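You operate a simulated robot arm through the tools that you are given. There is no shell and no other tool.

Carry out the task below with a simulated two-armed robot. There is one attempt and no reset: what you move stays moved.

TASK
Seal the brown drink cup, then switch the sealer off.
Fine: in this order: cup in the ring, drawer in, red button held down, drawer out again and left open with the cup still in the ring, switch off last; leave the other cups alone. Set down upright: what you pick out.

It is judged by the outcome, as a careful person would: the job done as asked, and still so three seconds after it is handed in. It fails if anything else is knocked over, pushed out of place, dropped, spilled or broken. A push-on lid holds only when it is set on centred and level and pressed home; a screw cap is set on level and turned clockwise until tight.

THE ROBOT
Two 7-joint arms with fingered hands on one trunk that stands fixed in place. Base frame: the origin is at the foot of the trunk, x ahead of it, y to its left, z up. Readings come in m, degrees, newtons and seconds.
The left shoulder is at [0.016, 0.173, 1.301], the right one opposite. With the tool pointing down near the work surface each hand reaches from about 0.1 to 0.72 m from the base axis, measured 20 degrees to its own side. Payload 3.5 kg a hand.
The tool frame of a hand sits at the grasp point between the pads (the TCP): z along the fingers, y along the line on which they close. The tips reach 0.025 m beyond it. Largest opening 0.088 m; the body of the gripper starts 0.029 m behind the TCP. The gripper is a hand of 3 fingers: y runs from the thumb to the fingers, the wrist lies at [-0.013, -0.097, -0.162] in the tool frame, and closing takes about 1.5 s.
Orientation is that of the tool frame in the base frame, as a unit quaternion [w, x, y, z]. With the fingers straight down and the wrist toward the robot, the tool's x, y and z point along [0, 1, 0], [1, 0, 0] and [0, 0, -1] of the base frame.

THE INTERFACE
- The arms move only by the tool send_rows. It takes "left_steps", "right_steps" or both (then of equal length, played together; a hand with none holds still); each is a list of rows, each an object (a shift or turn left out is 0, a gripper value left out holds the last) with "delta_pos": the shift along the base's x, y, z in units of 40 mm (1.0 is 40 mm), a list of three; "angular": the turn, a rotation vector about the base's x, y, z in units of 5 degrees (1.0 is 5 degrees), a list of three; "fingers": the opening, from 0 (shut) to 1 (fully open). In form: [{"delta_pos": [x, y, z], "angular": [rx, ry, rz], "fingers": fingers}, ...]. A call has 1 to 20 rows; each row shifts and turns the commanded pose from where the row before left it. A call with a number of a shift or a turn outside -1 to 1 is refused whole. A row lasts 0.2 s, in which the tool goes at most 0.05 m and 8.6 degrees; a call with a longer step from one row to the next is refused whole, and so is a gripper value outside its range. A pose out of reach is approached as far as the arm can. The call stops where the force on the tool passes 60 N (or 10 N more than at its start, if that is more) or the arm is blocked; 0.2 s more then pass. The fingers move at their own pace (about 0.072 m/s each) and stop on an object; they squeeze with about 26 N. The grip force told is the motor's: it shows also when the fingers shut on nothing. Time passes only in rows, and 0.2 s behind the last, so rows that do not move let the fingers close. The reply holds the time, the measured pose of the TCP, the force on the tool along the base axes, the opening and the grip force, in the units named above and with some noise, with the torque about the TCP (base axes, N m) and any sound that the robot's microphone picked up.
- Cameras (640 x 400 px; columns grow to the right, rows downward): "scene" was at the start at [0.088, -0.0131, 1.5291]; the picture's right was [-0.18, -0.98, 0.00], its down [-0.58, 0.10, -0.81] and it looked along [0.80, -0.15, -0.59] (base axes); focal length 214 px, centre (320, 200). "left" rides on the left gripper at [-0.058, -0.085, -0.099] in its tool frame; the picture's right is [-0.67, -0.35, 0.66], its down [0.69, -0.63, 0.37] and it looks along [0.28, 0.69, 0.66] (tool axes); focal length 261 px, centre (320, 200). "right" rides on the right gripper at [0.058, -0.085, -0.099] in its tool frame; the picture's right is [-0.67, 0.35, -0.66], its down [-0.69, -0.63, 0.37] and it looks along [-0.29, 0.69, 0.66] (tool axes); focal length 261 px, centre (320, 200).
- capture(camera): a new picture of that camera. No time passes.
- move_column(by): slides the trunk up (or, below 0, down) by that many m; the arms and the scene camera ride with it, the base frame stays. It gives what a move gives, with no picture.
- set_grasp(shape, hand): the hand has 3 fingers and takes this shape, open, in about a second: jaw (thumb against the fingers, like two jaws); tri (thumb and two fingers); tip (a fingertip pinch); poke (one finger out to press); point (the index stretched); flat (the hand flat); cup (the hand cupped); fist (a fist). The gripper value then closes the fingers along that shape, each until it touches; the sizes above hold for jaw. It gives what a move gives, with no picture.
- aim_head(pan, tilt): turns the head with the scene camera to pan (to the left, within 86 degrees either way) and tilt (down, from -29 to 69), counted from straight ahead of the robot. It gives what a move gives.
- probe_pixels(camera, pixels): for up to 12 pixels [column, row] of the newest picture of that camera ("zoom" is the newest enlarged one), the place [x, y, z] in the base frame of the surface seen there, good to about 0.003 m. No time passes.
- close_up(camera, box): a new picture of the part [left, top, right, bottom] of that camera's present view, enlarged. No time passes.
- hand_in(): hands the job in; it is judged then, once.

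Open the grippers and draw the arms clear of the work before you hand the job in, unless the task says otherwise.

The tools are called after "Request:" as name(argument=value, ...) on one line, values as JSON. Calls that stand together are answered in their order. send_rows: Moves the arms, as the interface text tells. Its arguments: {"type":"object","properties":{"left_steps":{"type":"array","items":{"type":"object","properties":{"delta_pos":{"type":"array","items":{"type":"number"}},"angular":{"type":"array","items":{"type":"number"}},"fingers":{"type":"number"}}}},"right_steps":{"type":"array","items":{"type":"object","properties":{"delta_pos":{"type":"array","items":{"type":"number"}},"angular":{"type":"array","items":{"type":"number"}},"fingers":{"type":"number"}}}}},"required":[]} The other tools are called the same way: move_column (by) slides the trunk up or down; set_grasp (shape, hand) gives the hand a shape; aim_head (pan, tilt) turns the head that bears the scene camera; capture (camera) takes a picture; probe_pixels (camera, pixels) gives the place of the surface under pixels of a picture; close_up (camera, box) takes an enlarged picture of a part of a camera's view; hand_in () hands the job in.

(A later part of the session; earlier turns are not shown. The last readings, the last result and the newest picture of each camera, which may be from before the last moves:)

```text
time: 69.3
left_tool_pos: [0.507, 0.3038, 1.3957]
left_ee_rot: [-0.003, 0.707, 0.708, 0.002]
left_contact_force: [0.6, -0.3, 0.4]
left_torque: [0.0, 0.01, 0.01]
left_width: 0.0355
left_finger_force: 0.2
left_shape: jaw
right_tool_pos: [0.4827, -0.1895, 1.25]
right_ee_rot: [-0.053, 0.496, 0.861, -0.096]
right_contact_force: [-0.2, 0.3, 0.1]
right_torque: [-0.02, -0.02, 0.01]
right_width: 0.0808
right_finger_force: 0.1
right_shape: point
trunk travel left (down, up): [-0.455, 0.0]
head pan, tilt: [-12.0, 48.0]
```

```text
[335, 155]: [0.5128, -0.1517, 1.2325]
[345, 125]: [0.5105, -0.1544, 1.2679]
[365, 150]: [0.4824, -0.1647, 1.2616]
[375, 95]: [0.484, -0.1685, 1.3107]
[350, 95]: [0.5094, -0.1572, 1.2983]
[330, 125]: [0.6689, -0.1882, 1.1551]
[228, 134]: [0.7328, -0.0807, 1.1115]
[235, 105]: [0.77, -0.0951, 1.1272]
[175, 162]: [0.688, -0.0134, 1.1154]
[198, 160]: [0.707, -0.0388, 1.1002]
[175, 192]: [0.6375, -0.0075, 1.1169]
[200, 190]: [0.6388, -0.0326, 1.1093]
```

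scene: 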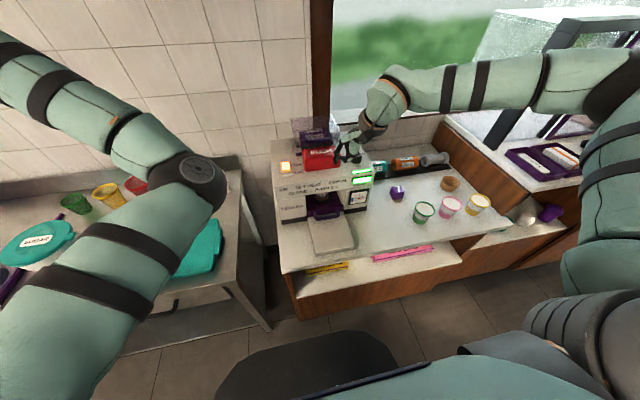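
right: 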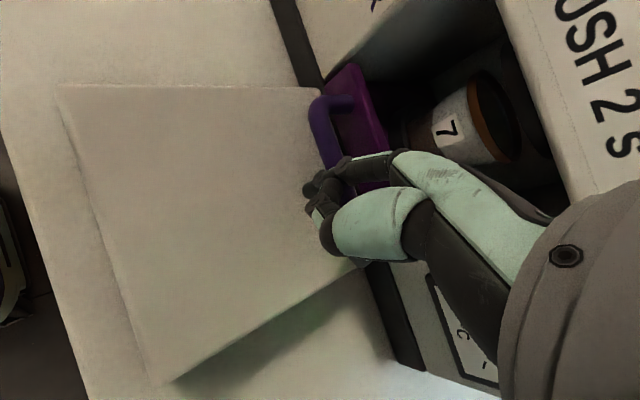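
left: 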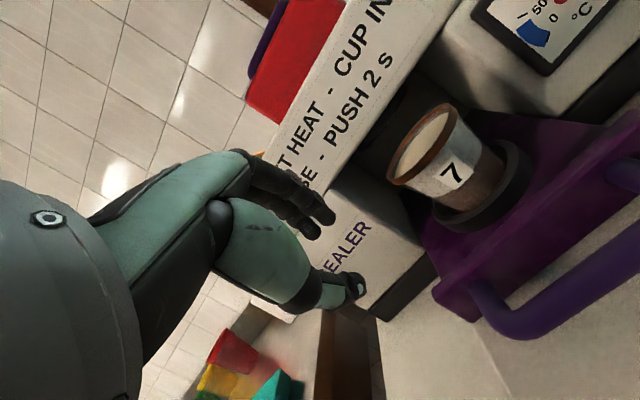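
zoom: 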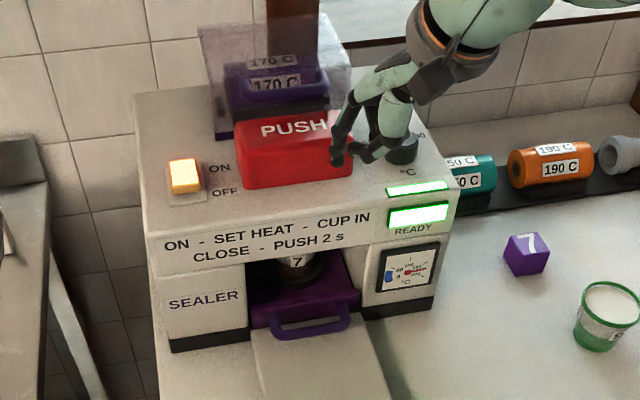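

Button top is at z≈1.154, centre ≈(0.665,-0.146). For a sturdy press I switch the right hand to jaw, close it and bring it back to vertical, yaw 0.

Request:
set_grasp(hand="right", shape="jaw")

Request:
send_rows(right_steps=[{"delta_pos": [0.1, 0, 0.3], "angular": [0.1, -0.351, -0.86], "fingers": 0}, {"delta_pos": [0.1, 0, 0.3], "angular": [0.1, -0.351, -0.86]}, {"delta_pos": [0, 0, 0.2], "angular": [0.1, -0.351, -0.86]}, {"angular": [0.1, -0.351, -0.86]}, {"angular": [0.1, -0.351, -0.86]}, {"angular": [0.1, -0.351, -0.86]}, {"angular": [0.1, -0.351, -0.86]}, {}, {}])

Request:
capture(camera="right")

Request:
capture(camera="scene")

```text
time: 70.2
left_tool_pos: [0.5074, 0.3039, 1.3971]
left_ee_rot: [-0.003, 0.707, 0.708, 0.001]
left_contact_force: [-0.2, 0.3, 0.0]
left_torque: [0.0, -0.02, -0.01]
left_width: 0.0353
left_finger_force: 0.0
left_shape: jaw
right_tool_pos: [0.4826, -0.191, 1.2503]
right_ee_rot: [-0.052, 0.496, 0.862, -0.096]
right_contact_force: [0.6, 0.2, 0.2]
right_torque: [0.02, -0.02, 0.0]
right_width: 0.0875
right_finger_force: 0.1
right_shape: jaw
trunk travel left (down, up): [-0.455, 0.0]
head pan, tilt: [-12.0, 48.0]
```

```text
time: 72.2
left_tool_pos: [0.5075, 0.304, 1.398]
left_ee_rot: [-0.003, 0.707, 0.708, 0.001]
left_contact_force: [0.1, 0.1, 0.6]
left_torque: [0.0, 0.02, 0.02]
left_width: 0.0351
left_finger_force: 0.0
left_shape: jaw
right_tool_pos: [0.4892, -0.19, 1.2815]
right_ee_rot: [0.0, 0.708, 0.706, -0.001]
right_contact_force: [0.2, 0.2, 0.1]
right_torque: [-0.01, 0.01, -0.01]
right_width: 0.0
right_finger_force: 26.4
right_shape: jaw
trunk travel left (down, up): [-0.455, 0.0]
head pan, tilt: [-12.0, 48.0]
```

```text
taken
```

right: 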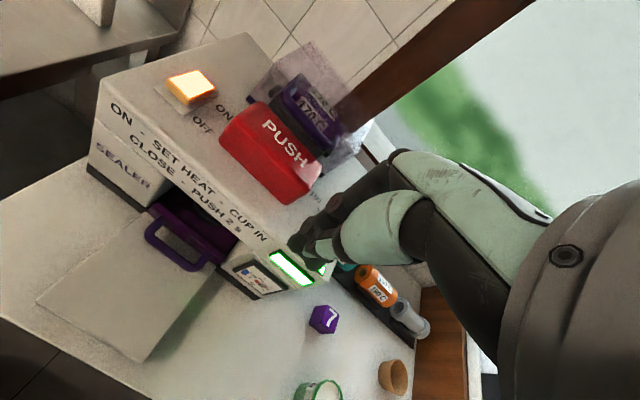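

```text
taken
```

scene: 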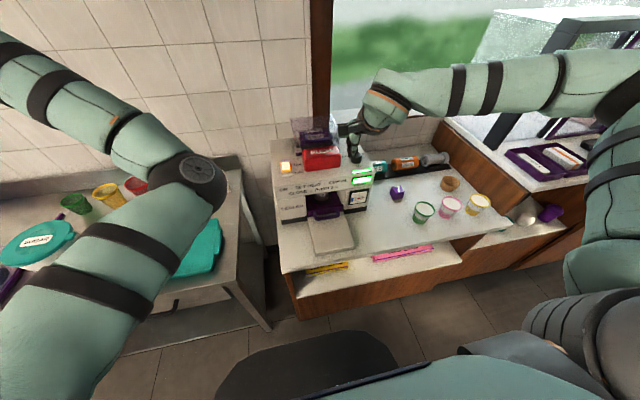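

Hand is closed and vertical. I probe the button and film cover from the right camera too.

Request:
probe_pixels(camera="right", pixels=[[270, 150], [240, 125], [300, 175], [250, 140], [285, 140], [262, 165], [325, 120], [300, 85], [340, 145], [318, 158], [190, 85], [200, 100]])

Request:
close_up(camera="right", box=[140, 40, 380, 220])

```text
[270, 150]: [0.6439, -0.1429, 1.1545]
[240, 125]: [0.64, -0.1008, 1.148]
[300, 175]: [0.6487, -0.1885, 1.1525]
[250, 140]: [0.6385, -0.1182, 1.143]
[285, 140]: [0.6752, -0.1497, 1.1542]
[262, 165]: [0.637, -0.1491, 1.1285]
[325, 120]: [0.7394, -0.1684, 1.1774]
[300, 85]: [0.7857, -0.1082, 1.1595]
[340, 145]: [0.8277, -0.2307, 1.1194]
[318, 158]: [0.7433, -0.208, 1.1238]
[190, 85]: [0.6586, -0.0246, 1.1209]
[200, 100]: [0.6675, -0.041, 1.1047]
```

```text
2.22 times, centred on (260, 130) of right
```

zoom: 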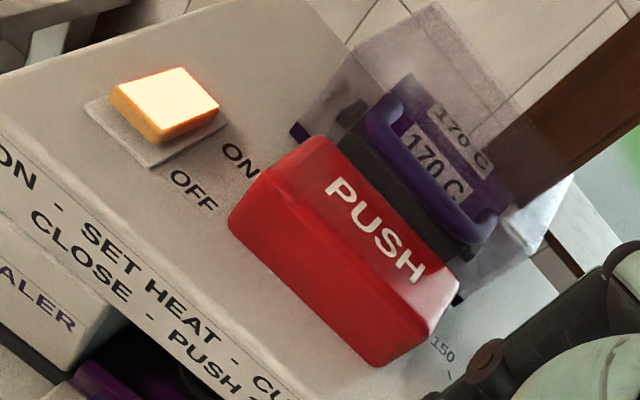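

Button centre ≈(0.658,-0.145,1.154); the film cover starts around x≈0.74. I move the closed hand above it to (0.655,-0.145,1.25).

Request:
send_rows(right_steps=[{"delta_pos": [0.69, 0.1875, -0.13]}, {"delta_pos": [0.69, 0.1875, -0.13]}, {"delta_pos": [0.69, 0.1875, -0.13]}, {"delta_pos": [0.69, 0.1875, -0.13]}, {"delta_pos": [0.69, 0.1875, -0.13]}, {"delta_pos": [0.69, 0.1875, -0.13]}, {}])

Request:
capture(camera="right")

Request:
close_up(camera="scene", box=[260, 90, 400, 220])

```text
time: 73.8
left_tool_pos: [0.5071, 0.3028, 1.396]
left_ee_rot: [-0.003, 0.707, 0.708, 0.001]
left_contact_force: [-0.8, -0.7, 0.2]
left_torque: [-0.01, -0.01, 0.01]
left_width: 0.0355
left_finger_force: 0.2
left_shape: jaw
right_tool_pos: [0.6546, -0.1469, 1.251]
right_ee_rot: [0.001, 0.708, 0.707, -0.001]
right_contact_force: [0.1, 0.0, 0.3]
right_torque: [0.0, -0.01, 0.01]
right_width: 0.0
right_finger_force: 25.9
right_shape: jaw
trunk travel left (down, up): [-0.455, 0.0]
head pan, tilt: [-12.0, 48.0]
```

```text
taken
```

right: 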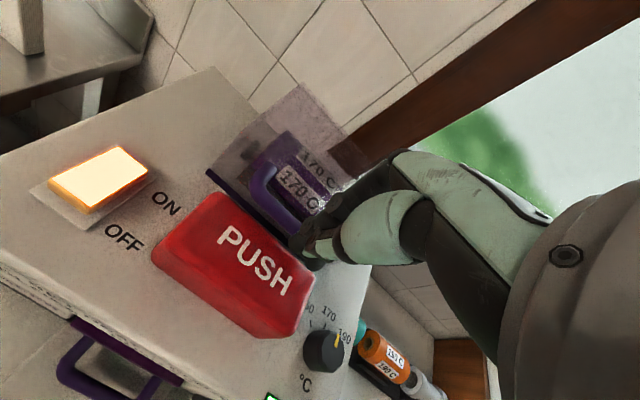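

```text
3.08 times, centred on (330, 155) of scene
```

zoom: 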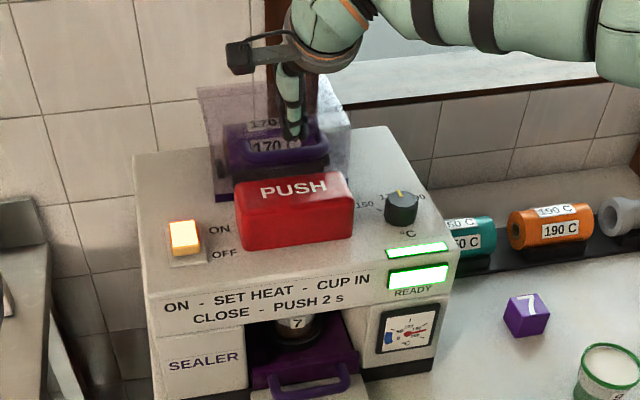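

From above the dial is visible at (325,350); I zoom in to verify which temperature its pointer actually shows.

Request:
close_up(camera="right", box=[280, 290, 370, 380])

Request:
close_up(camera="scene", box=[335, 140, 385, 215])

```text
4.44 times, centred on (325, 335) of right
```

zoom: 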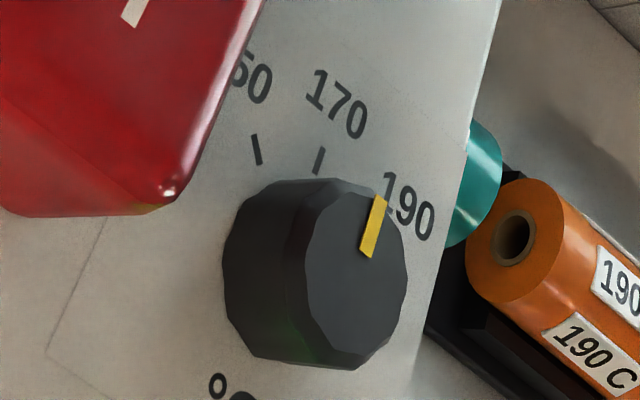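

```text
5.33 times, centred on (360, 178) of scene
```

zoom: 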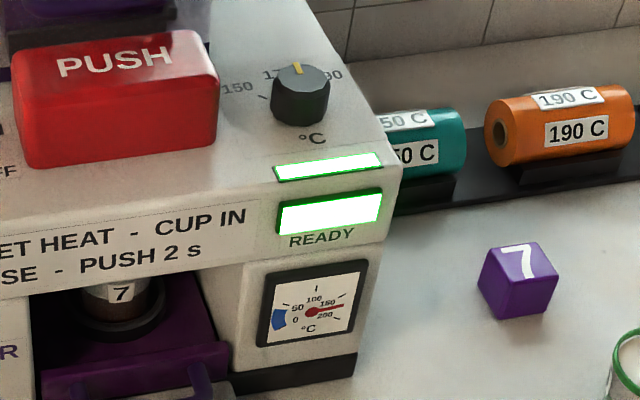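

The pointer direction (≈17–20°) matches the 170 tick, so heat is right for the 170 C film. The point below the TCP projects to (243,275), the middle of the red button; I descend to just above it.

Request:
send_rows(right_steps=[{"delta_pos": [0.02, 0, -0.5]}, {"delta_pos": [0.02, 0, -0.5]}, {"delta_pos": [0, 0, -0.5]}, {}])

Request:
close_up(camera="scene", box=[260, 90, 400, 220])

Request:
capture(camera="right")

```text
time: 74.8
left_tool_pos: [0.508, 0.3035, 1.3967]
left_ee_rot: [-0.002, 0.706, 0.708, 0.001]
left_contact_force: [0.4, 1.6, 0.1]
left_torque: [-0.03, -0.02, 0.01]
left_width: 0.0354
left_finger_force: 0.1
left_shape: jaw
right_tool_pos: [0.6564, -0.1448, 1.19]
right_ee_rot: [0.001, 0.707, 0.707, -0.001]
right_contact_force: [0.5, 0.0, 0.1]
right_torque: [0.02, 0.03, -0.01]
right_width: 0.0002
right_finger_force: 25.9
right_shape: jaw
trunk travel left (down, up): [-0.455, 0.0]
head pan, tilt: [-12.0, 48.0]
```

```text
3.08 times, centred on (330, 155) of scene
```

zoom: 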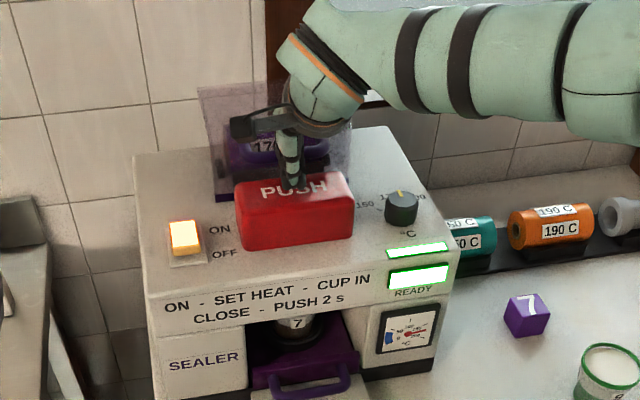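

```text
taken
```

right: 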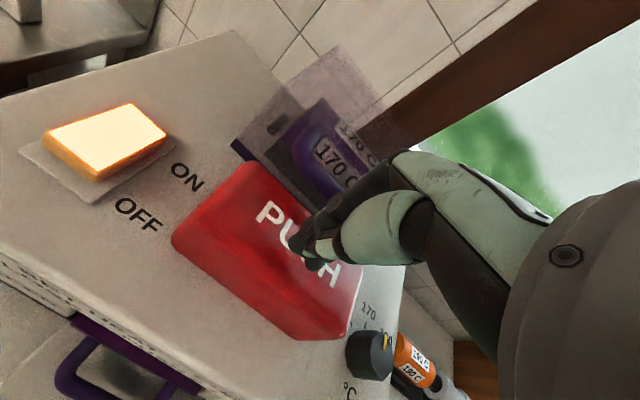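

The tip is about 1 cm above "PUSH". I press down in 4 mm steps and read the force.

Request:
send_rows(right_steps=[{"delta_pos": [0, 0, -0.1]}, {"delta_pos": [0, 0, -0.1]}, {"delta_pos": [0, 0, -0.1]}, {"delta_pos": [0, 0, -0.1]}])

```text
time: 75.8
left_tool_pos: [0.5058, 0.304, 1.3968]
left_ee_rot: [-0.003, 0.707, 0.708, 0.002]
left_contact_force: [0.7, 0.3, -0.5]
left_torque: [-0.01, 0.03, 0.01]
left_width: 0.0355
left_finger_force: 0.1
left_shape: jaw
right_tool_pos: [0.6575, -0.1434, 1.1749]
right_ee_rot: [0.001, 0.708, 0.706, -0.001]
right_contact_force: [0.6, 0.0, 3.5]
right_torque: [-0.02, -0.03, 0.02]
right_width: 0.0
right_finger_force: 26.1
right_shape: jaw
trunk travel left (down, up): [-0.455, 0.0]
head pan, tilt: [-12.0, 48.0]
```

Contact begins (3.5 N). I press further 16 mm and hold for about 2.6 s in the same call.

Request:
send_rows(right_steps=[{"delta_pos": [0, 0, -0.1]}, {"delta_pos": [0, 0, -0.1]}, {"delta_pos": [0, 0, -0.1]}, {"delta_pos": [0, 0, -0.1]}, {}])

Request:
close_up(camera="scene", box=[260, 90, 400, 220])

```text
time: 77.0
left_tool_pos: [0.5059, 0.3061, 1.3975]
left_ee_rot: [-0.002, 0.706, 0.708, 0.001]
left_contact_force: [0.6, 0.4, 0.8]
left_torque: [-0.03, 0.03, -0.02]
left_width: 0.0353
left_finger_force: 0.0
left_shape: jaw
right_tool_pos: [0.6564, -0.1462, 1.1596]
right_ee_rot: [0.002, 0.707, 0.707, 0.001]
right_contact_force: [6.4, -0.8, 22.2]
right_torque: [-0.08, -0.14, 0.04]
right_width: 0.0
right_finger_force: 26.3
right_shape: jaw
trunk travel left (down, up): [-0.455, 0.0]
head pan, tilt: [-12.0, 48.0]
heard: click
```

```text
3.08 times, centred on (330, 155) of scene
```

zoom: 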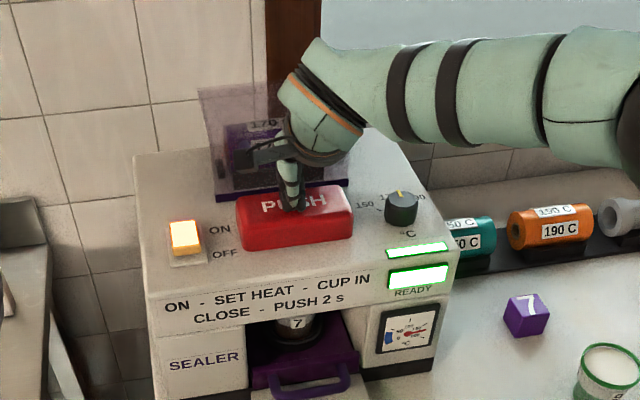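

I heard a click: the button is down. I keep holding with a touch more press for about 1.8 s and listen.

Request:
send_rows(right_steps=[{"delta_pos": [0, 0, -0.04]}, {}, {}, {}, {}, {}, {}, {}])

Request:
close_up(camera="scene", box=[260, 90, 400, 220])

```text
time: 78.8
left_tool_pos: [0.5041, 0.3042, 1.3997]
left_ee_rot: [-0.002, 0.706, 0.708, 0.001]
left_contact_force: [-1.0, -0.1, 0.2]
left_torque: [0.01, -0.02, 0.01]
left_width: 0.0353
left_finger_force: 0.1
left_shape: jaw
right_tool_pos: [0.6552, -0.1445, 1.1584]
right_ee_rot: [0.004, 0.707, 0.707, 0.001]
right_contact_force: [16.1, -5.6, 44.8]
right_torque: [-0.07, -0.44, -0.02]
right_width: 0.0002
right_finger_force: 25.6
right_shape: jaw
trunk travel left (down, up): [-0.455, 0.0]
head pan, tilt: [-12.0, 48.0]
```

```text
3.08 times, centred on (330, 155) of scene
```

zoom: 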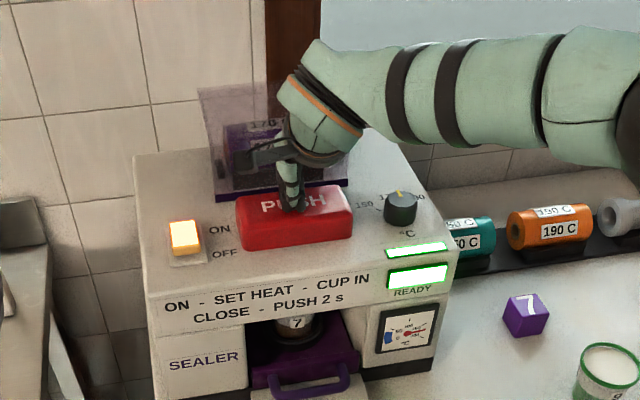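

The button is still held (45 N). I hold 0.8 s longer to be safely past 2 s.

Request:
send_rows(right_steps=[{"delta_pos": [0, 0, 0.02]}, {}, {}])

Request:
close_up(camera="scene", box=[260, 90, 400, 220])

```text
time: 79.6
left_tool_pos: [0.5047, 0.3054, 1.3977]
left_ee_rot: [-0.002, 0.706, 0.708, 0.002]
left_contact_force: [-0.4, 0.0, 0.6]
left_torque: [-0.04, -0.02, -0.03]
left_width: 0.0355
left_finger_force: 0.1
left_shape: jaw
right_tool_pos: [0.6549, -0.1451, 1.1603]
right_ee_rot: [0.003, 0.707, 0.707, 0.001]
right_contact_force: [14.6, -5.9, 42.0]
right_torque: [-0.09, -0.43, -0.02]
right_width: 0.0
right_finger_force: 25.6
right_shape: jaw
trunk travel left (down, up): [-0.455, 0.0]
head pan, tilt: [-12.0, 48.0]
```

```text
3.08 times, centred on (330, 155) of scene
```

zoom: 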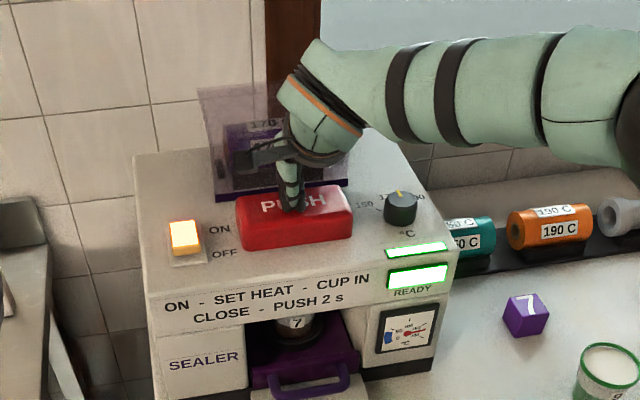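

Held at least 2.6 s since the click. I release by rising straight up 8 cm.

Request:
send_rows(right_steps=[{"delta_pos": [0, 0, 0.15]}, {"delta_pos": [0, 0, 0.3]}, {"delta_pos": [0, 0, 0.5]}, {"delta_pos": [0, 0, 0.7]}, {"delta_pos": [0, 0, 0.6]}, {}])

Request:
close_up(camera="scene", box=[260, 90, 400, 220])

```text
time: 81.0
left_tool_pos: [0.5081, 0.3032, 1.3969]
left_ee_rot: [-0.003, 0.706, 0.708, 0.001]
left_contact_force: [0.5, 0.5, -0.1]
left_torque: [0.01, 0.0, 0.0]
left_width: 0.0352
left_finger_force: 0.2
left_shape: jaw
right_tool_pos: [0.6574, -0.1464, 1.2465]
right_ee_rot: [0.001, 0.708, 0.706, 0.0]
right_contact_force: [0.4, -0.2, 0.2]
right_torque: [0.03, 0.0, 0.01]
right_width: 0.0
right_finger_force: 25.6
right_shape: jaw
trunk travel left (down, up): [-0.455, 0.0]
head pan, tilt: [-12.0, 48.0]
```

```text
3.08 times, centred on (330, 155) of scene
```

zoom: 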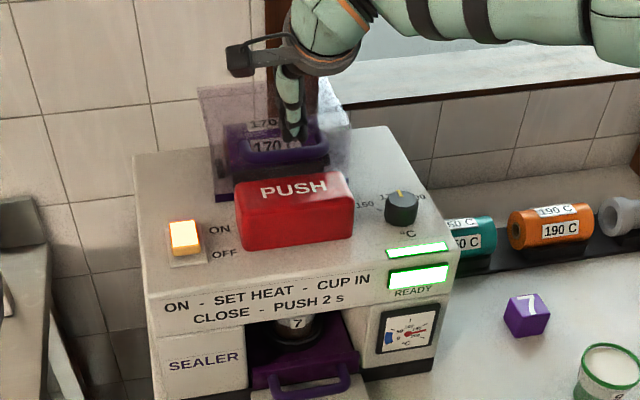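

The button sprang back. I retract the right hand to (0.49,-0.19,1.28) the way it came.

Request:
send_rows(right_steps=[{"delta_pos": [-0.69, -0.18, 0.14]}, {"delta_pos": [-0.69, -0.18, 0.14]}, {"delta_pos": [-0.69, -0.18, 0.14]}, {"delta_pos": [-0.69, -0.18, 0.14]}, {"delta_pos": [-0.69, -0.18, 0.14]}, {"delta_pos": [-0.69, -0.18, 0.14]}, {}])

Request:
set_grasp(hand="right", shape="point")

Request:
send_rows(right_steps=[{"angular": [-0.1, 0.351, 0.86]}, {"angular": [-0.1, 0.351, 0.86]}, {"angular": [-0.1, 0.351, 0.86]}, {"angular": [-0.1, 0.351, 0.86]}, {"angular": [-0.1, 0.351, 0.86]}, {"angular": [-0.1, 0.351, 0.86]}, {"angular": [-0.1, 0.351, 0.86]}, {}])

Request:
capture(camera="scene")

```text
time: 82.6
left_tool_pos: [0.5079, 0.3043, 1.3971]
left_ee_rot: [-0.003, 0.707, 0.707, 0.002]
left_contact_force: [-0.2, 0.0, 0.7]
left_torque: [0.01, -0.04, -0.03]
left_width: 0.0357
left_finger_force: 0.0
left_shape: jaw
right_tool_pos: [0.4903, -0.1876, 1.2788]
right_ee_rot: [0.001, 0.708, 0.706, 0.0]
right_contact_force: [0.8, 0.0, -0.2]
right_torque: [0.01, 0.02, -0.01]
right_width: 0.0
right_finger_force: 25.9
right_shape: jaw
trunk travel left (down, up): [-0.455, 0.0]
head pan, tilt: [-12.0, 48.0]
```

```text
time: 83.5
left_tool_pos: [0.5067, 0.3039, 1.396]
left_ee_rot: [-0.002, 0.706, 0.708, 0.001]
left_contact_force: [-0.1, -0.5, -0.9]
left_torque: [0.03, 0.0, -0.02]
left_width: 0.0352
left_finger_force: 0.1
left_shape: jaw
right_tool_pos: [0.4911, -0.1884, 1.2795]
right_ee_rot: [0.001, 0.707, 0.707, -0.001]
right_contact_force: [0.1, -0.3, 0.4]
right_torque: [0.02, 0.01, -0.02]
right_width: 0.0001
right_finger_force: 0.1
right_shape: point
trunk travel left (down, up): [-0.455, 0.0]
head pan, tilt: [-12.0, 48.0]
```

```text
time: 85.3
left_tool_pos: [0.5077, 0.3042, 1.398]
left_ee_rot: [-0.002, 0.706, 0.708, 0.002]
left_contact_force: [-1.1, 0.1, 0.4]
left_torque: [0.0, -0.01, -0.02]
left_width: 0.0354
left_finger_force: 0.1
left_shape: jaw
right_tool_pos: [0.4929, -0.189, 1.2804]
right_ee_rot: [-0.049, 0.512, 0.853, -0.089]
right_contact_force: [0.4, 0.8, 0.3]
right_torque: [0.01, -0.02, -0.05]
right_width: 0.0
right_finger_force: 0.0
right_shape: point
trunk travel left (down, up): [-0.455, 0.0]
head pan, tilt: [-12.0, 48.0]
```

```text
taken
```

scene: 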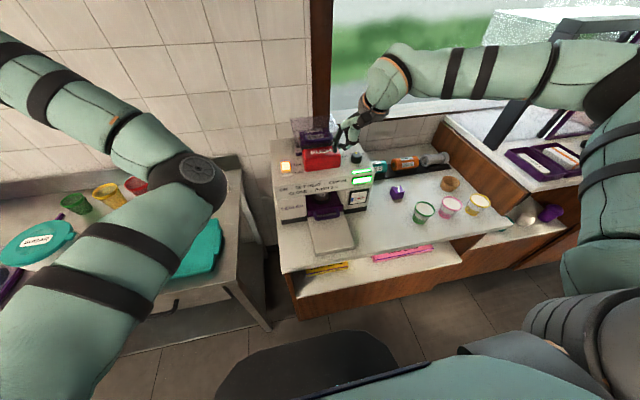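

Index pointing down, orientation as before. I descend in front of the machine to z≈0.99 at x≈0.48.

Request:
send_rows(right_steps=[{"delta_pos": [-0.06, 0, -0.9]}, {"delta_pos": [-0.06, 0, -0.9]}, {"delta_pos": [-0.06, 0, -0.9]}, {"delta_pos": [-0.06, 0, -0.9]}, {"delta_pos": [-0.06, 0, -0.9]}, {"delta_pos": [0, 0, -0.9]}, {"delta_pos": [0, 0, -0.9]}, {"delta_pos": [0, 0, -0.9]}, {}])

Request:
close_up(camera="scene", box=[280, 160, 400, 250])

Request:
capture(camera="right")

```text
time: 87.3
left_tool_pos: [0.5057, 0.304, 1.3965]
left_ee_rot: [-0.003, 0.706, 0.708, 0.002]
left_contact_force: [-0.4, 0.2, -0.8]
left_torque: [-0.02, -0.02, -0.03]
left_width: 0.0353
left_finger_force: 0.0
left_shape: jaw
right_tool_pos: [0.4791, -0.1898, 0.9928]
right_ee_rot: [-0.053, 0.496, 0.861, -0.095]
right_contact_force: [-0.8, -0.4, -0.4]
right_torque: [-0.01, -0.02, 0.01]
right_width: 0.0
right_finger_force: 0.1
right_shape: point
trunk travel left (down, up): [-0.455, 0.0]
head pan, tilt: [-12.0, 48.0]
```

```text
4.44 times, centred on (340, 205) of scene
```

zoom: 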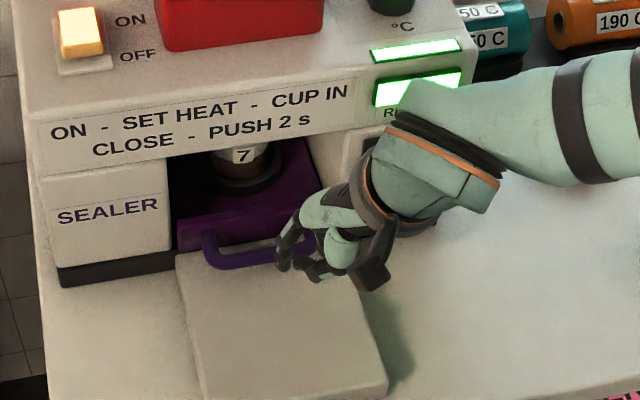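

```text
taken
```

right: 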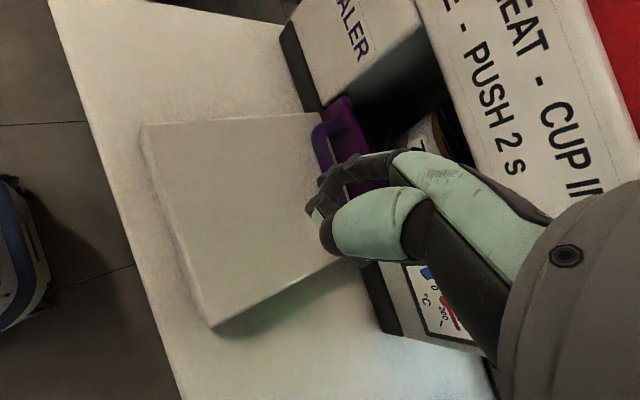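

I probe index tip, bar and plate again to plan the insertion into the gap.

Request:
probe_pixels(camera="zoom", pixels=[[284, 262], [282, 250], [290, 235], [298, 218], [312, 270], [325, 262], [235, 262], [220, 258], [250, 232], [265, 225], [200, 235], [310, 240]])

```text
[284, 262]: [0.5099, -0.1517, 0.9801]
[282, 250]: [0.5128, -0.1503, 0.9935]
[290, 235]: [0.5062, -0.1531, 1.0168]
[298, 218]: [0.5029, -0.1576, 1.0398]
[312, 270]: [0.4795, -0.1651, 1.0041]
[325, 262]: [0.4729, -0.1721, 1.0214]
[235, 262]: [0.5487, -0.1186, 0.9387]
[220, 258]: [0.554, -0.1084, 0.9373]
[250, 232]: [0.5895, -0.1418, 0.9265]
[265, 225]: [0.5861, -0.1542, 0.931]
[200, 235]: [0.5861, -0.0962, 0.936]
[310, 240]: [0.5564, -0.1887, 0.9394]
```

Bar back edge ≈0.558, plate ≈0.587. I move 5.7 cm forward so the index is above the gap centre (x≈0.572).

Request:
send_rows(right_steps=[{"delta_pos": [0.36, 0.02, 0]}, {"delta_pos": [0.36, 0, 0]}, {"delta_pos": [0.36, 0, 0]}, {"delta_pos": [0.34, 0, 0]}, {}])

Request:
close_up(camera="scene", box=[290, 180, 370, 235])

Request:
close_up(camera="right", box=[250, 60, 490, 240])

```text
time: 88.5
left_tool_pos: [0.5068, 0.3049, 1.3961]
left_ee_rot: [-0.003, 0.707, 0.708, 0.001]
left_contact_force: [-0.6, -0.7, 0.0]
left_torque: [-0.01, 0.02, 0.0]
left_width: 0.0354
left_finger_force: 0.1
left_shape: jaw
right_tool_pos: [0.5361, -0.1888, 0.9914]
right_ee_rot: [-0.053, 0.496, 0.861, -0.096]
right_contact_force: [-0.1, -0.5, 0.6]
right_torque: [0.03, 0.02, 0.01]
right_width: 0.0
right_finger_force: 0.1
right_shape: point
trunk travel left (down, up): [-0.455, 0.0]
head pan, tilt: [-12.0, 48.0]
```

```text
7.27 times, centred on (330, 208) of scene
```

zoom: 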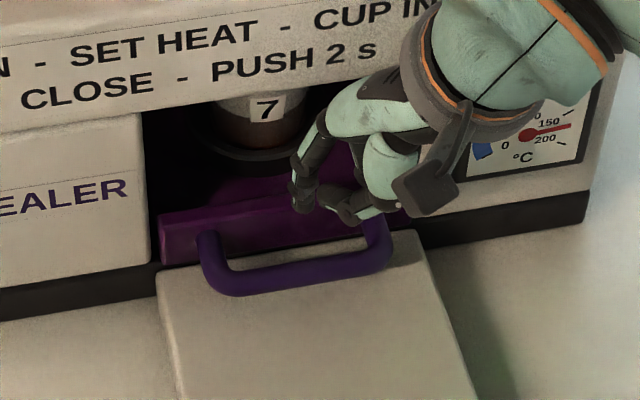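

```text
2.22 times, centred on (370, 150) of right
```

zoom: 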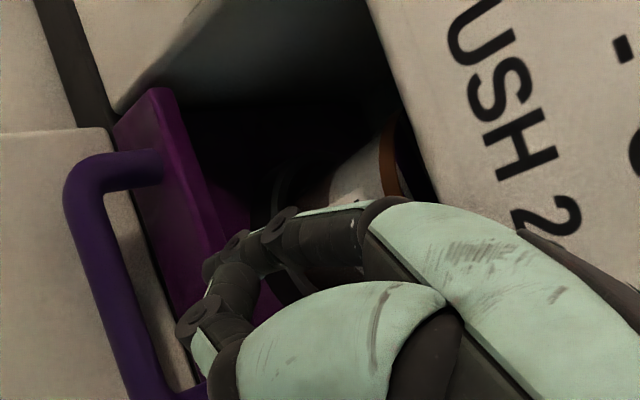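

I probe the index tip again in this closer view to verify it lines up with the gap.

Request:
probe_pixels(camera="zoom", pixels=[[300, 207], [296, 190], [305, 170], [315, 145], [345, 215], [360, 218], [330, 200], [240, 240], [270, 240], [290, 275], [330, 268], [385, 250]])

```text
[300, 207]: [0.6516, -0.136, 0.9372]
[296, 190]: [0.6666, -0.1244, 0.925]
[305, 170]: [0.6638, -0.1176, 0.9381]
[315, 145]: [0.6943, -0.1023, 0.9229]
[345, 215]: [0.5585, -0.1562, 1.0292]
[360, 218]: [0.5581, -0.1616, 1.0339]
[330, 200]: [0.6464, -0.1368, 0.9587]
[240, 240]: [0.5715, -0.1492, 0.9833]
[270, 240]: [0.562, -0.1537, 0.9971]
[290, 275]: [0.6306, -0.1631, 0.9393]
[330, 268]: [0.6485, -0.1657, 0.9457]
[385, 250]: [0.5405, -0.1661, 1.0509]
```

Those pixels were read in the right-camera zoom; I retake the scene zoom and probe the tip there as well.

Request:
close_up(camera="scene", box=[290, 180, 370, 235])

Request:
probe_pixels(camera="zoom", pixels=[[300, 207], [296, 190], [305, 170], [315, 145], [345, 215], [360, 218], [330, 200], [240, 240], [270, 240], [290, 275], [330, 268], [308, 200]])

```text
7.27 times, centred on (330, 208) of scene
```

zoom: 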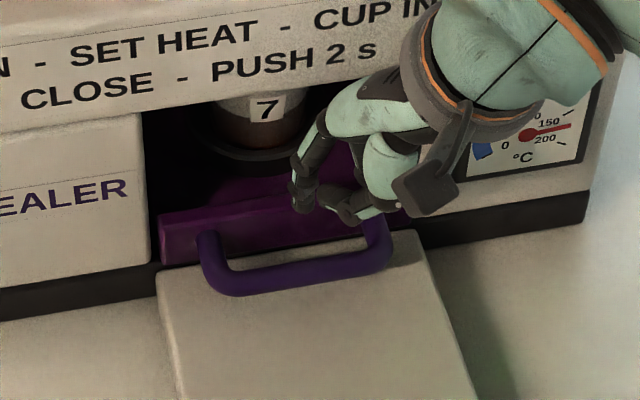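

```text
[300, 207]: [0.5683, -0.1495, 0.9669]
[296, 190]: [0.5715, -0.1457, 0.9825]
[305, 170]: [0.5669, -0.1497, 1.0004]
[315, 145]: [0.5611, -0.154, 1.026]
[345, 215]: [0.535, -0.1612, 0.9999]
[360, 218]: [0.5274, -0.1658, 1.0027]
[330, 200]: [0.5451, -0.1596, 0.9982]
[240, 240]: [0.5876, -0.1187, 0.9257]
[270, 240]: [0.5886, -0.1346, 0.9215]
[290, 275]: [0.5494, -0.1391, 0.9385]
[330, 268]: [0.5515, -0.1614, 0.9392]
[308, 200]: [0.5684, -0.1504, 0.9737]
```

Index spans x≈0.568–0.582, tip at z≈0.965; gap is 0.558–0.587. I shift 2 mm back and lower 4.4 cm carefully into the gap.

Request:
send_rows(right_steps=[{"delta_pos": [-0.06, 0, -0.2]}, {"delta_pos": [0, 0, -0.3]}, {"delta_pos": [0, 0, -0.3]}, {"delta_pos": [0, 0, -0.3]}, {}])

Request:
close_up(camera="scene", box=[290, 180, 370, 235])

```text
time: 89.7
left_tool_pos: [0.507, 0.3045, 1.3966]
left_ee_rot: [-0.003, 0.707, 0.708, 0.0]
left_contact_force: [0.0, 1.0, -0.4]
left_torque: [-0.04, 0.01, -0.02]
left_width: 0.0354
left_finger_force: 0.1
left_shape: jaw
right_tool_pos: [0.534, -0.1897, 0.9479]
right_ee_rot: [-0.052, 0.495, 0.862, -0.096]
right_contact_force: [0.4, 0.8, 0.7]
right_torque: [0.0, 0.01, 0.01]
right_width: 0.0
right_finger_force: 0.0
right_shape: point
trunk travel left (down, up): [-0.455, 0.0]
head pan, tilt: [-12.0, 48.0]
```

```text
7.27 times, centred on (330, 208) of scene
```

zoom: 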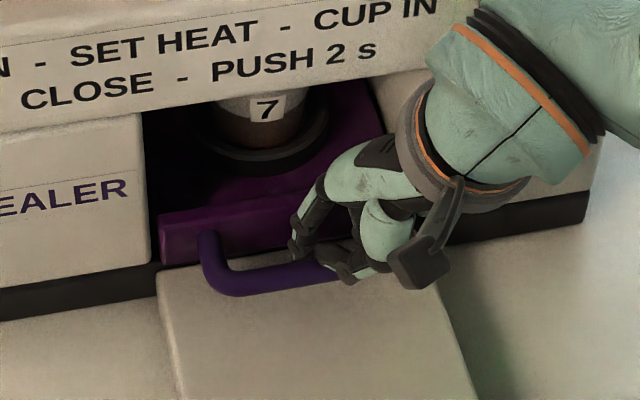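

The index sits in the gap behind the bar with no contact. I pull −x gently, 5 cm first.

Request:
send_rows(right_steps=[{"delta_pos": [-0.1, 0, 0]}, {"delta_pos": [-0.15, 0, 0]}, {"delta_pos": [-0.15, 0, 0]}, {"delta_pos": [-0.2, 0, 0]}, {"delta_pos": [-0.2, 0, 0]}, {"delta_pos": [-0.2, 0, 0]}, {"delta_pos": [-0.2, 0, 0]}, {"delta_pos": [-0.1, 0, 0]}, {}])

Request:
close_up(camera="scene", box=[280, 170, 390, 250])

```text
time: 91.7
left_tool_pos: [0.5084, 0.3041, 1.3973]
left_ee_rot: [-0.003, 0.706, 0.708, 0.001]
left_contact_force: [-0.4, 0.3, -0.7]
left_torque: [0.02, 0.0, 0.02]
left_width: 0.0356
left_finger_force: 0.0
left_shape: jaw
right_tool_pos: [0.4804, -0.1882, 0.9486]
right_ee_rot: [-0.052, 0.496, 0.861, -0.096]
right_contact_force: [0.7, 1.0, 0.8]
right_torque: [0.0, 0.01, -0.04]
right_width: 0.0
right_finger_force: 0.0
right_shape: point
trunk travel left (down, up): [-0.455, 0.0]
head pan, tilt: [-12.0, 48.0]
```

```text
5.00 times, centred on (335, 210) of scene
```

zoom: 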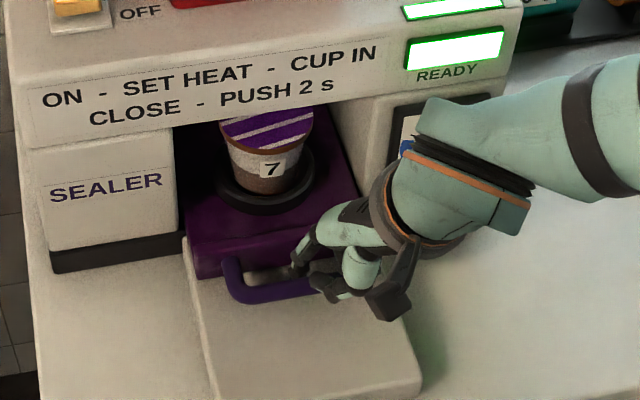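

The cup now carries a purple sealed film and the drawer follows. I pull another 6 cm.

Request:
send_rows(right_steps=[{"delta_pos": [-0.1, 0, 0]}, {"delta_pos": [-0.2, 0, 0]}, {"delta_pos": [-0.2, 0, 0]}, {"delta_pos": [-0.2, 0, 0]}, {"delta_pos": [-0.2, 0, 0]}, {"delta_pos": [-0.2, 0, 0]}, {"delta_pos": [-0.2, 0, 0]}, {"delta_pos": [-0.2, 0, 0]}, {}])

Request:
close_up(camera="scene", box=[280, 180, 390, 260])

Request:
capture(camera="scene")

```text
time: 93.7
left_tool_pos: [0.5067, 0.3052, 1.3973]
left_ee_rot: [-0.002, 0.706, 0.708, 0.001]
left_contact_force: [-0.5, 0.9, -0.5]
left_torque: [0.02, 0.02, 0.02]
left_width: 0.0351
left_finger_force: 0.0
left_shape: jaw
right_tool_pos: [0.4221, -0.1878, 0.9472]
right_ee_rot: [-0.052, 0.495, 0.862, -0.097]
right_contact_force: [1.0, -0.1, 0.3]
right_torque: [0.03, -0.01, -0.01]
right_width: 0.0
right_finger_force: 0.0
right_shape: point
trunk travel left (down, up): [-0.455, 0.0]
head pan, tilt: [-12.0, 48.0]
```

```text
5.00 times, centred on (335, 220) of scene
```

zoom: 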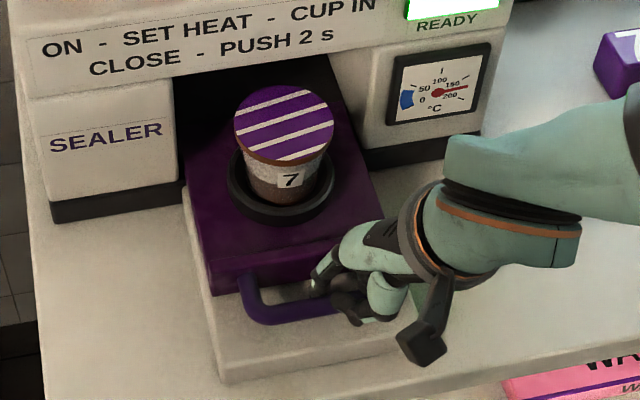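

```text
taken
```

scene: 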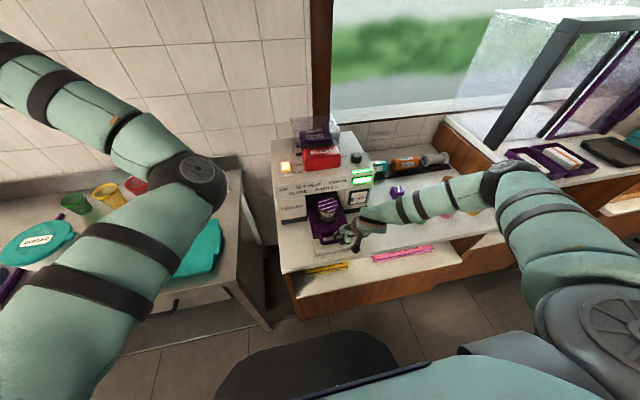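

Sealed cup is visible at (326,207) and the drawer is most of the way out. I continue pulling in smaller bites, watching the reach.

Request:
send_rows(right_steps=[{"delta_pos": [-0.1, 0, 0]}, {"delta_pos": [-0.15, 0, 0]}, {"delta_pos": [-0.15, 0, 0]}, {"delta_pos": [-0.1, 0, 0]}, {}])

```text
time: 94.9
left_tool_pos: [0.5067, 0.3044, 1.3973]
left_ee_rot: [-0.002, 0.707, 0.708, 0.001]
left_contact_force: [-0.2, -0.3, -0.4]
left_torque: [-0.03, 0.01, -0.01]
left_width: 0.0355
left_finger_force: 0.1
left_shape: jaw
right_tool_pos: [0.4024, -0.1887, 0.9485]
right_ee_rot: [-0.052, 0.496, 0.861, -0.096]
right_contact_force: [-0.1, -0.6, -0.5]
right_torque: [0.0, -0.01, 0.0]
right_width: 0.0
right_finger_force: 0.2
right_shape: point
trunk travel left (down, up): [-0.455, 0.0]
head pan, tilt: [-12.0, 48.0]
```

Still tracking exactly with negligible force. I pull 2 cm more.

Request:
send_rows(right_steps=[{"delta_pos": [-0.1, 0, 0]}, {"delta_pos": [-0.15, 0, 0]}, {"delta_pos": [-0.15, 0, 0]}, {"delta_pos": [-0.1, 0, 0]}, {}])

Request:
close_up(camera="scene", box=[280, 190, 390, 270])

```text
time: 96.1
left_tool_pos: [0.5073, 0.3038, 1.3961]
left_ee_rot: [-0.002, 0.706, 0.708, 0.001]
left_contact_force: [-0.3, -0.1, 0.2]
left_torque: [-0.01, 0.01, 0.02]
left_width: 0.0355
left_finger_force: 0.0
left_shape: jaw
right_tool_pos: [0.381, -0.1878, 0.9479]
right_ee_rot: [-0.053, 0.496, 0.861, -0.097]
right_contact_force: [-0.2, -0.1, 0.1]
right_torque: [0.0, -0.02, -0.05]
right_width: 0.0001
right_finger_force: 0.1
right_shape: point
trunk travel left (down, up): [-0.455, 0.0]
head pan, tilt: [-12.0, 48.0]
```

```text
5.00 times, centred on (335, 230) of scene
```

zoom: 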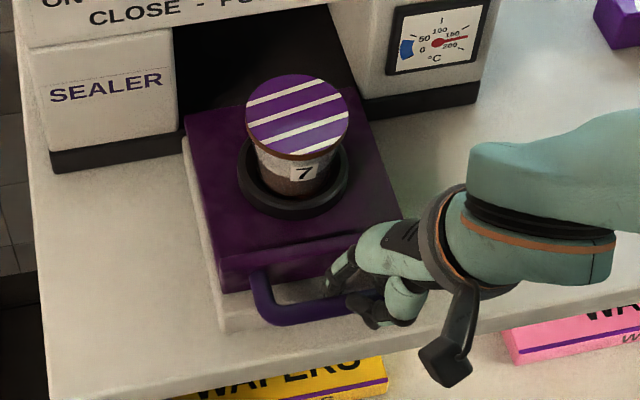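

Nearly out. I pull the last ~2 cm until the stop is felt.

Request:
send_rows(right_steps=[{"delta_pos": [-0.1, 0, 0]}, {"delta_pos": [-0.12, 0, 0]}, {"delta_pos": [-0.12, 0, 0]}, {"delta_pos": [-0.1, 0, 0]}, {}])

Request:
close_up(camera="scene", box=[280, 190, 390, 270])

Request:
probe_pixels(camera="zoom", pixels=[[270, 312], [300, 318], [225, 270], [250, 262], [240, 330]])

```text
time: 97.3
left_tool_pos: [0.5073, 0.3032, 1.3974]
left_ee_rot: [-0.002, 0.706, 0.708, 0.001]
left_contact_force: [-0.3, -0.4, 0.5]
left_torque: [-0.02, 0.01, 0.0]
left_width: 0.0351
left_finger_force: 0.0
left_shape: jaw
right_tool_pos: [0.3633, -0.1889, 0.9479]
right_ee_rot: [-0.052, 0.496, 0.861, -0.096]
right_contact_force: [0.5, 0.2, 0.5]
right_torque: [-0.02, 0.01, -0.04]
right_width: 0.0
right_finger_force: 0.1
right_shape: point
trunk travel left (down, up): [-0.455, 0.0]
head pan, tilt: [-12.0, 48.0]
```

```text
5.00 times, centred on (335, 230) of scene
```

zoom: 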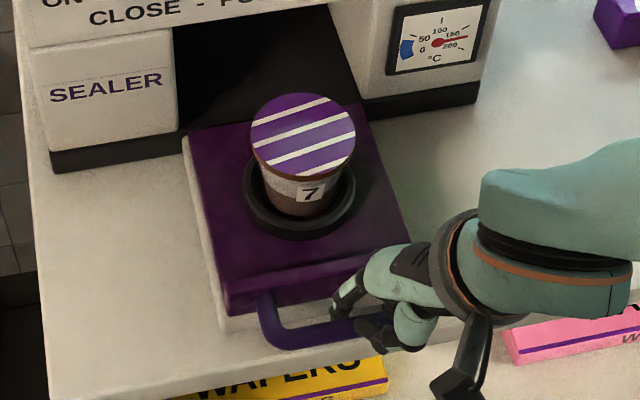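

```text
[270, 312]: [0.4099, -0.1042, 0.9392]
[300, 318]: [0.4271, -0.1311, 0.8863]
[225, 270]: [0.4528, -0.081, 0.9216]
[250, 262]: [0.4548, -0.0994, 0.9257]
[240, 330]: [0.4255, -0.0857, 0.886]
```

I probe bar and plate to see how far the drawer still is from its original open position (bar 0.384, plate 0.420).

Request:
probe_pixels(camera="zoom", pixels=[[300, 338], [280, 340], [235, 298], [245, 300], [320, 280], [300, 150], [298, 190]])

```text
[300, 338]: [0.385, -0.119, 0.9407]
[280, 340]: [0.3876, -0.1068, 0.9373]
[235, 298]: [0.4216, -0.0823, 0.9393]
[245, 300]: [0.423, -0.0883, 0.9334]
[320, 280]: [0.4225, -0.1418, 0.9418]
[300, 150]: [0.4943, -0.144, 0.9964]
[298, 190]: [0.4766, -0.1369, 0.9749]
```

Within ~2 mm of the original open position. I pull 4 mm more to the stop, then ease the index 10 mm forward off the bar.

Request:
send_rows(right_steps=[{"delta_pos": [-0.05, 0, 0]}, {"delta_pos": [-0.05, 0, 0]}, {}])

Request:
send_rows(right_steps=[{"delta_pos": [0.12, 0, 0]}, {"delta_pos": [0.1, 0, 0]}, {}])

Request:
close_up(camera="scene", box=[290, 200, 380, 260])

```text
time: 98.1
left_tool_pos: [0.5073, 0.305, 1.3965]
left_ee_rot: [-0.003, 0.706, 0.708, 0.002]
left_contact_force: [0.5, 0.3, -0.1]
left_torque: [-0.02, 0.01, 0.0]
left_width: 0.0355
left_finger_force: 0.0
left_shape: jaw
right_tool_pos: [0.3607, -0.1878, 0.948]
right_ee_rot: [-0.053, 0.496, 0.861, -0.097]
right_contact_force: [1.7, 0.8, 0.1]
right_torque: [0.0, -0.04, -0.03]
right_width: 0.0
right_finger_force: 0.0
right_shape: point
trunk travel left (down, up): [-0.455, 0.0]
head pan, tilt: [-12.0, 48.0]
```

```text
time: 98.9
left_tool_pos: [0.5074, 0.3052, 1.3975]
left_ee_rot: [-0.003, 0.707, 0.708, 0.001]
left_contact_force: [0.4, -0.2, 0.1]
left_torque: [0.0, -0.01, 0.02]
left_width: 0.0356
left_finger_force: 0.1
left_shape: jaw
right_tool_pos: [0.3681, -0.1878, 0.9484]
right_ee_rot: [-0.052, 0.496, 0.861, -0.097]
right_contact_force: [0.4, 0.3, 0.2]
right_torque: [0.01, 0.0, 0.02]
right_width: 0.0
right_finger_force: 0.0
right_shape: point
trunk travel left (down, up): [-0.455, 0.0]
head pan, tilt: [-12.0, 48.0]
```

```text
6.67 times, centred on (335, 230) of scene
```

zoom: 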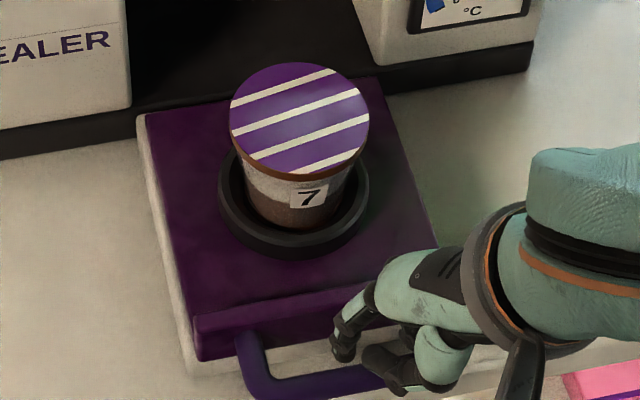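

Drawer is open with the sealed cup upright in the ring. I lift the index straight out of the handle gap.

Request:
send_rows(right_steps=[{"delta_pos": [0, 0, 0.2]}, {"delta_pos": [0, 0, 0.4]}, {"delta_pos": [0, 0, 0.5]}, {"delta_pos": [0.1, -0.2, 0.4]}, {"delta_pos": [0.4, -0.6, 0.3]}, {"delta_pos": [0.5, -0.7, 0.4]}, {"delta_pos": [0.5, -0.5, 0.6]}, {}])

Request:
capture(camera="scene")

```text
time: 100.7
left_tool_pos: [0.5063, 0.3038, 1.3969]
left_ee_rot: [-0.002, 0.706, 0.708, 0.001]
left_contact_force: [-0.9, -0.4, 0.2]
left_torque: [0.03, -0.03, -0.04]
left_width: 0.0355
left_finger_force: 0.0
left_shape: jaw
right_tool_pos: [0.4289, -0.2683, 1.0614]
right_ee_rot: [-0.053, 0.496, 0.861, -0.096]
right_contact_force: [-0.5, 0.4, 0.5]
right_torque: [-0.03, -0.04, -0.01]
right_width: 0.0001
right_finger_force: 0.2
right_shape: point
trunk travel left (down, up): [-0.455, 0.0]
head pan, tilt: [-12.0, 48.0]
```

```text
taken
```

scene: 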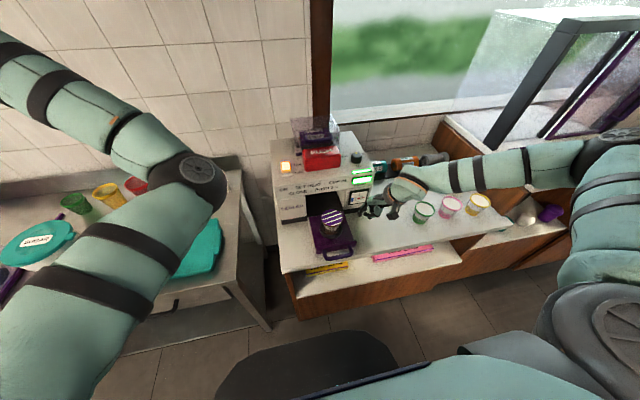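

The right hand is clear of the drawer. I raise it to (0.49,-0.22,1.28) and rotate back to vertical yaw 0 for the switch press.

Request:
send_rows(right_steps=[{"delta_pos": [0.25, 0.2, 0.9]}, {"delta_pos": [0.25, 0.2, 0.9]}, {"delta_pos": [0.25, 0.2, 0.9]}, {"delta_pos": [0.25, 0.2, 0.9]}, {"delta_pos": [0.25, 0.2, 0.9]}, {"delta_pos": [0.25, 0.2, 0.9]}, {"angular": [0.1, -0.351, -0.86]}, {"angular": [0.1, -0.351, -0.86]}, {"angular": [0.1, -0.351, -0.86]}, {"angular": [0.1, -0.351, -0.86]}, {"angular": [0.1, -0.351, -0.86]}, {"angular": [0.1, -0.351, -0.86]}, {"angular": [0.1, -0.351, -0.86]}, {}])

Request:
capture(camera="scene")

Request:
capture(camera="right")

```text
time: 103.7
left_tool_pos: [0.5077, 0.3038, 1.3978]
left_ee_rot: [-0.003, 0.706, 0.708, 0.001]
left_contact_force: [0.0, 0.6, 0.5]
left_torque: [0.01, 0.01, 0.01]
left_width: 0.0353
left_finger_force: 0.1
left_shape: jaw
right_tool_pos: [0.4722, -0.2313, 1.2212]
right_ee_rot: [0.0, 0.708, 0.706, 0.0]
right_contact_force: [0.3, 0.1, 0.7]
right_torque: [-0.01, 0.0, -0.01]
right_width: 0.0
right_finger_force: 0.0
right_shape: point
right hand out of reach, approached as far as the arm can: row 5, 6
trunk travel left (down, up): [-0.455, 0.0]
head pan, tilt: [-12.0, 48.0]
```

```text
taken
```

scene: 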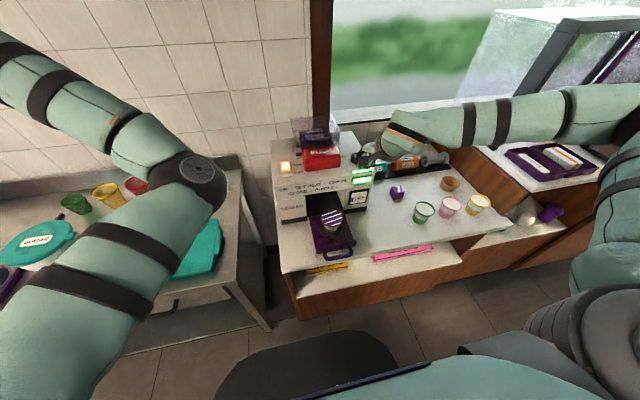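

```text
taken
```

right: 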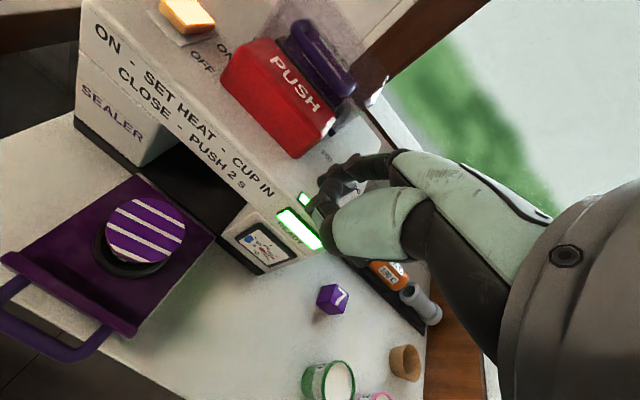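

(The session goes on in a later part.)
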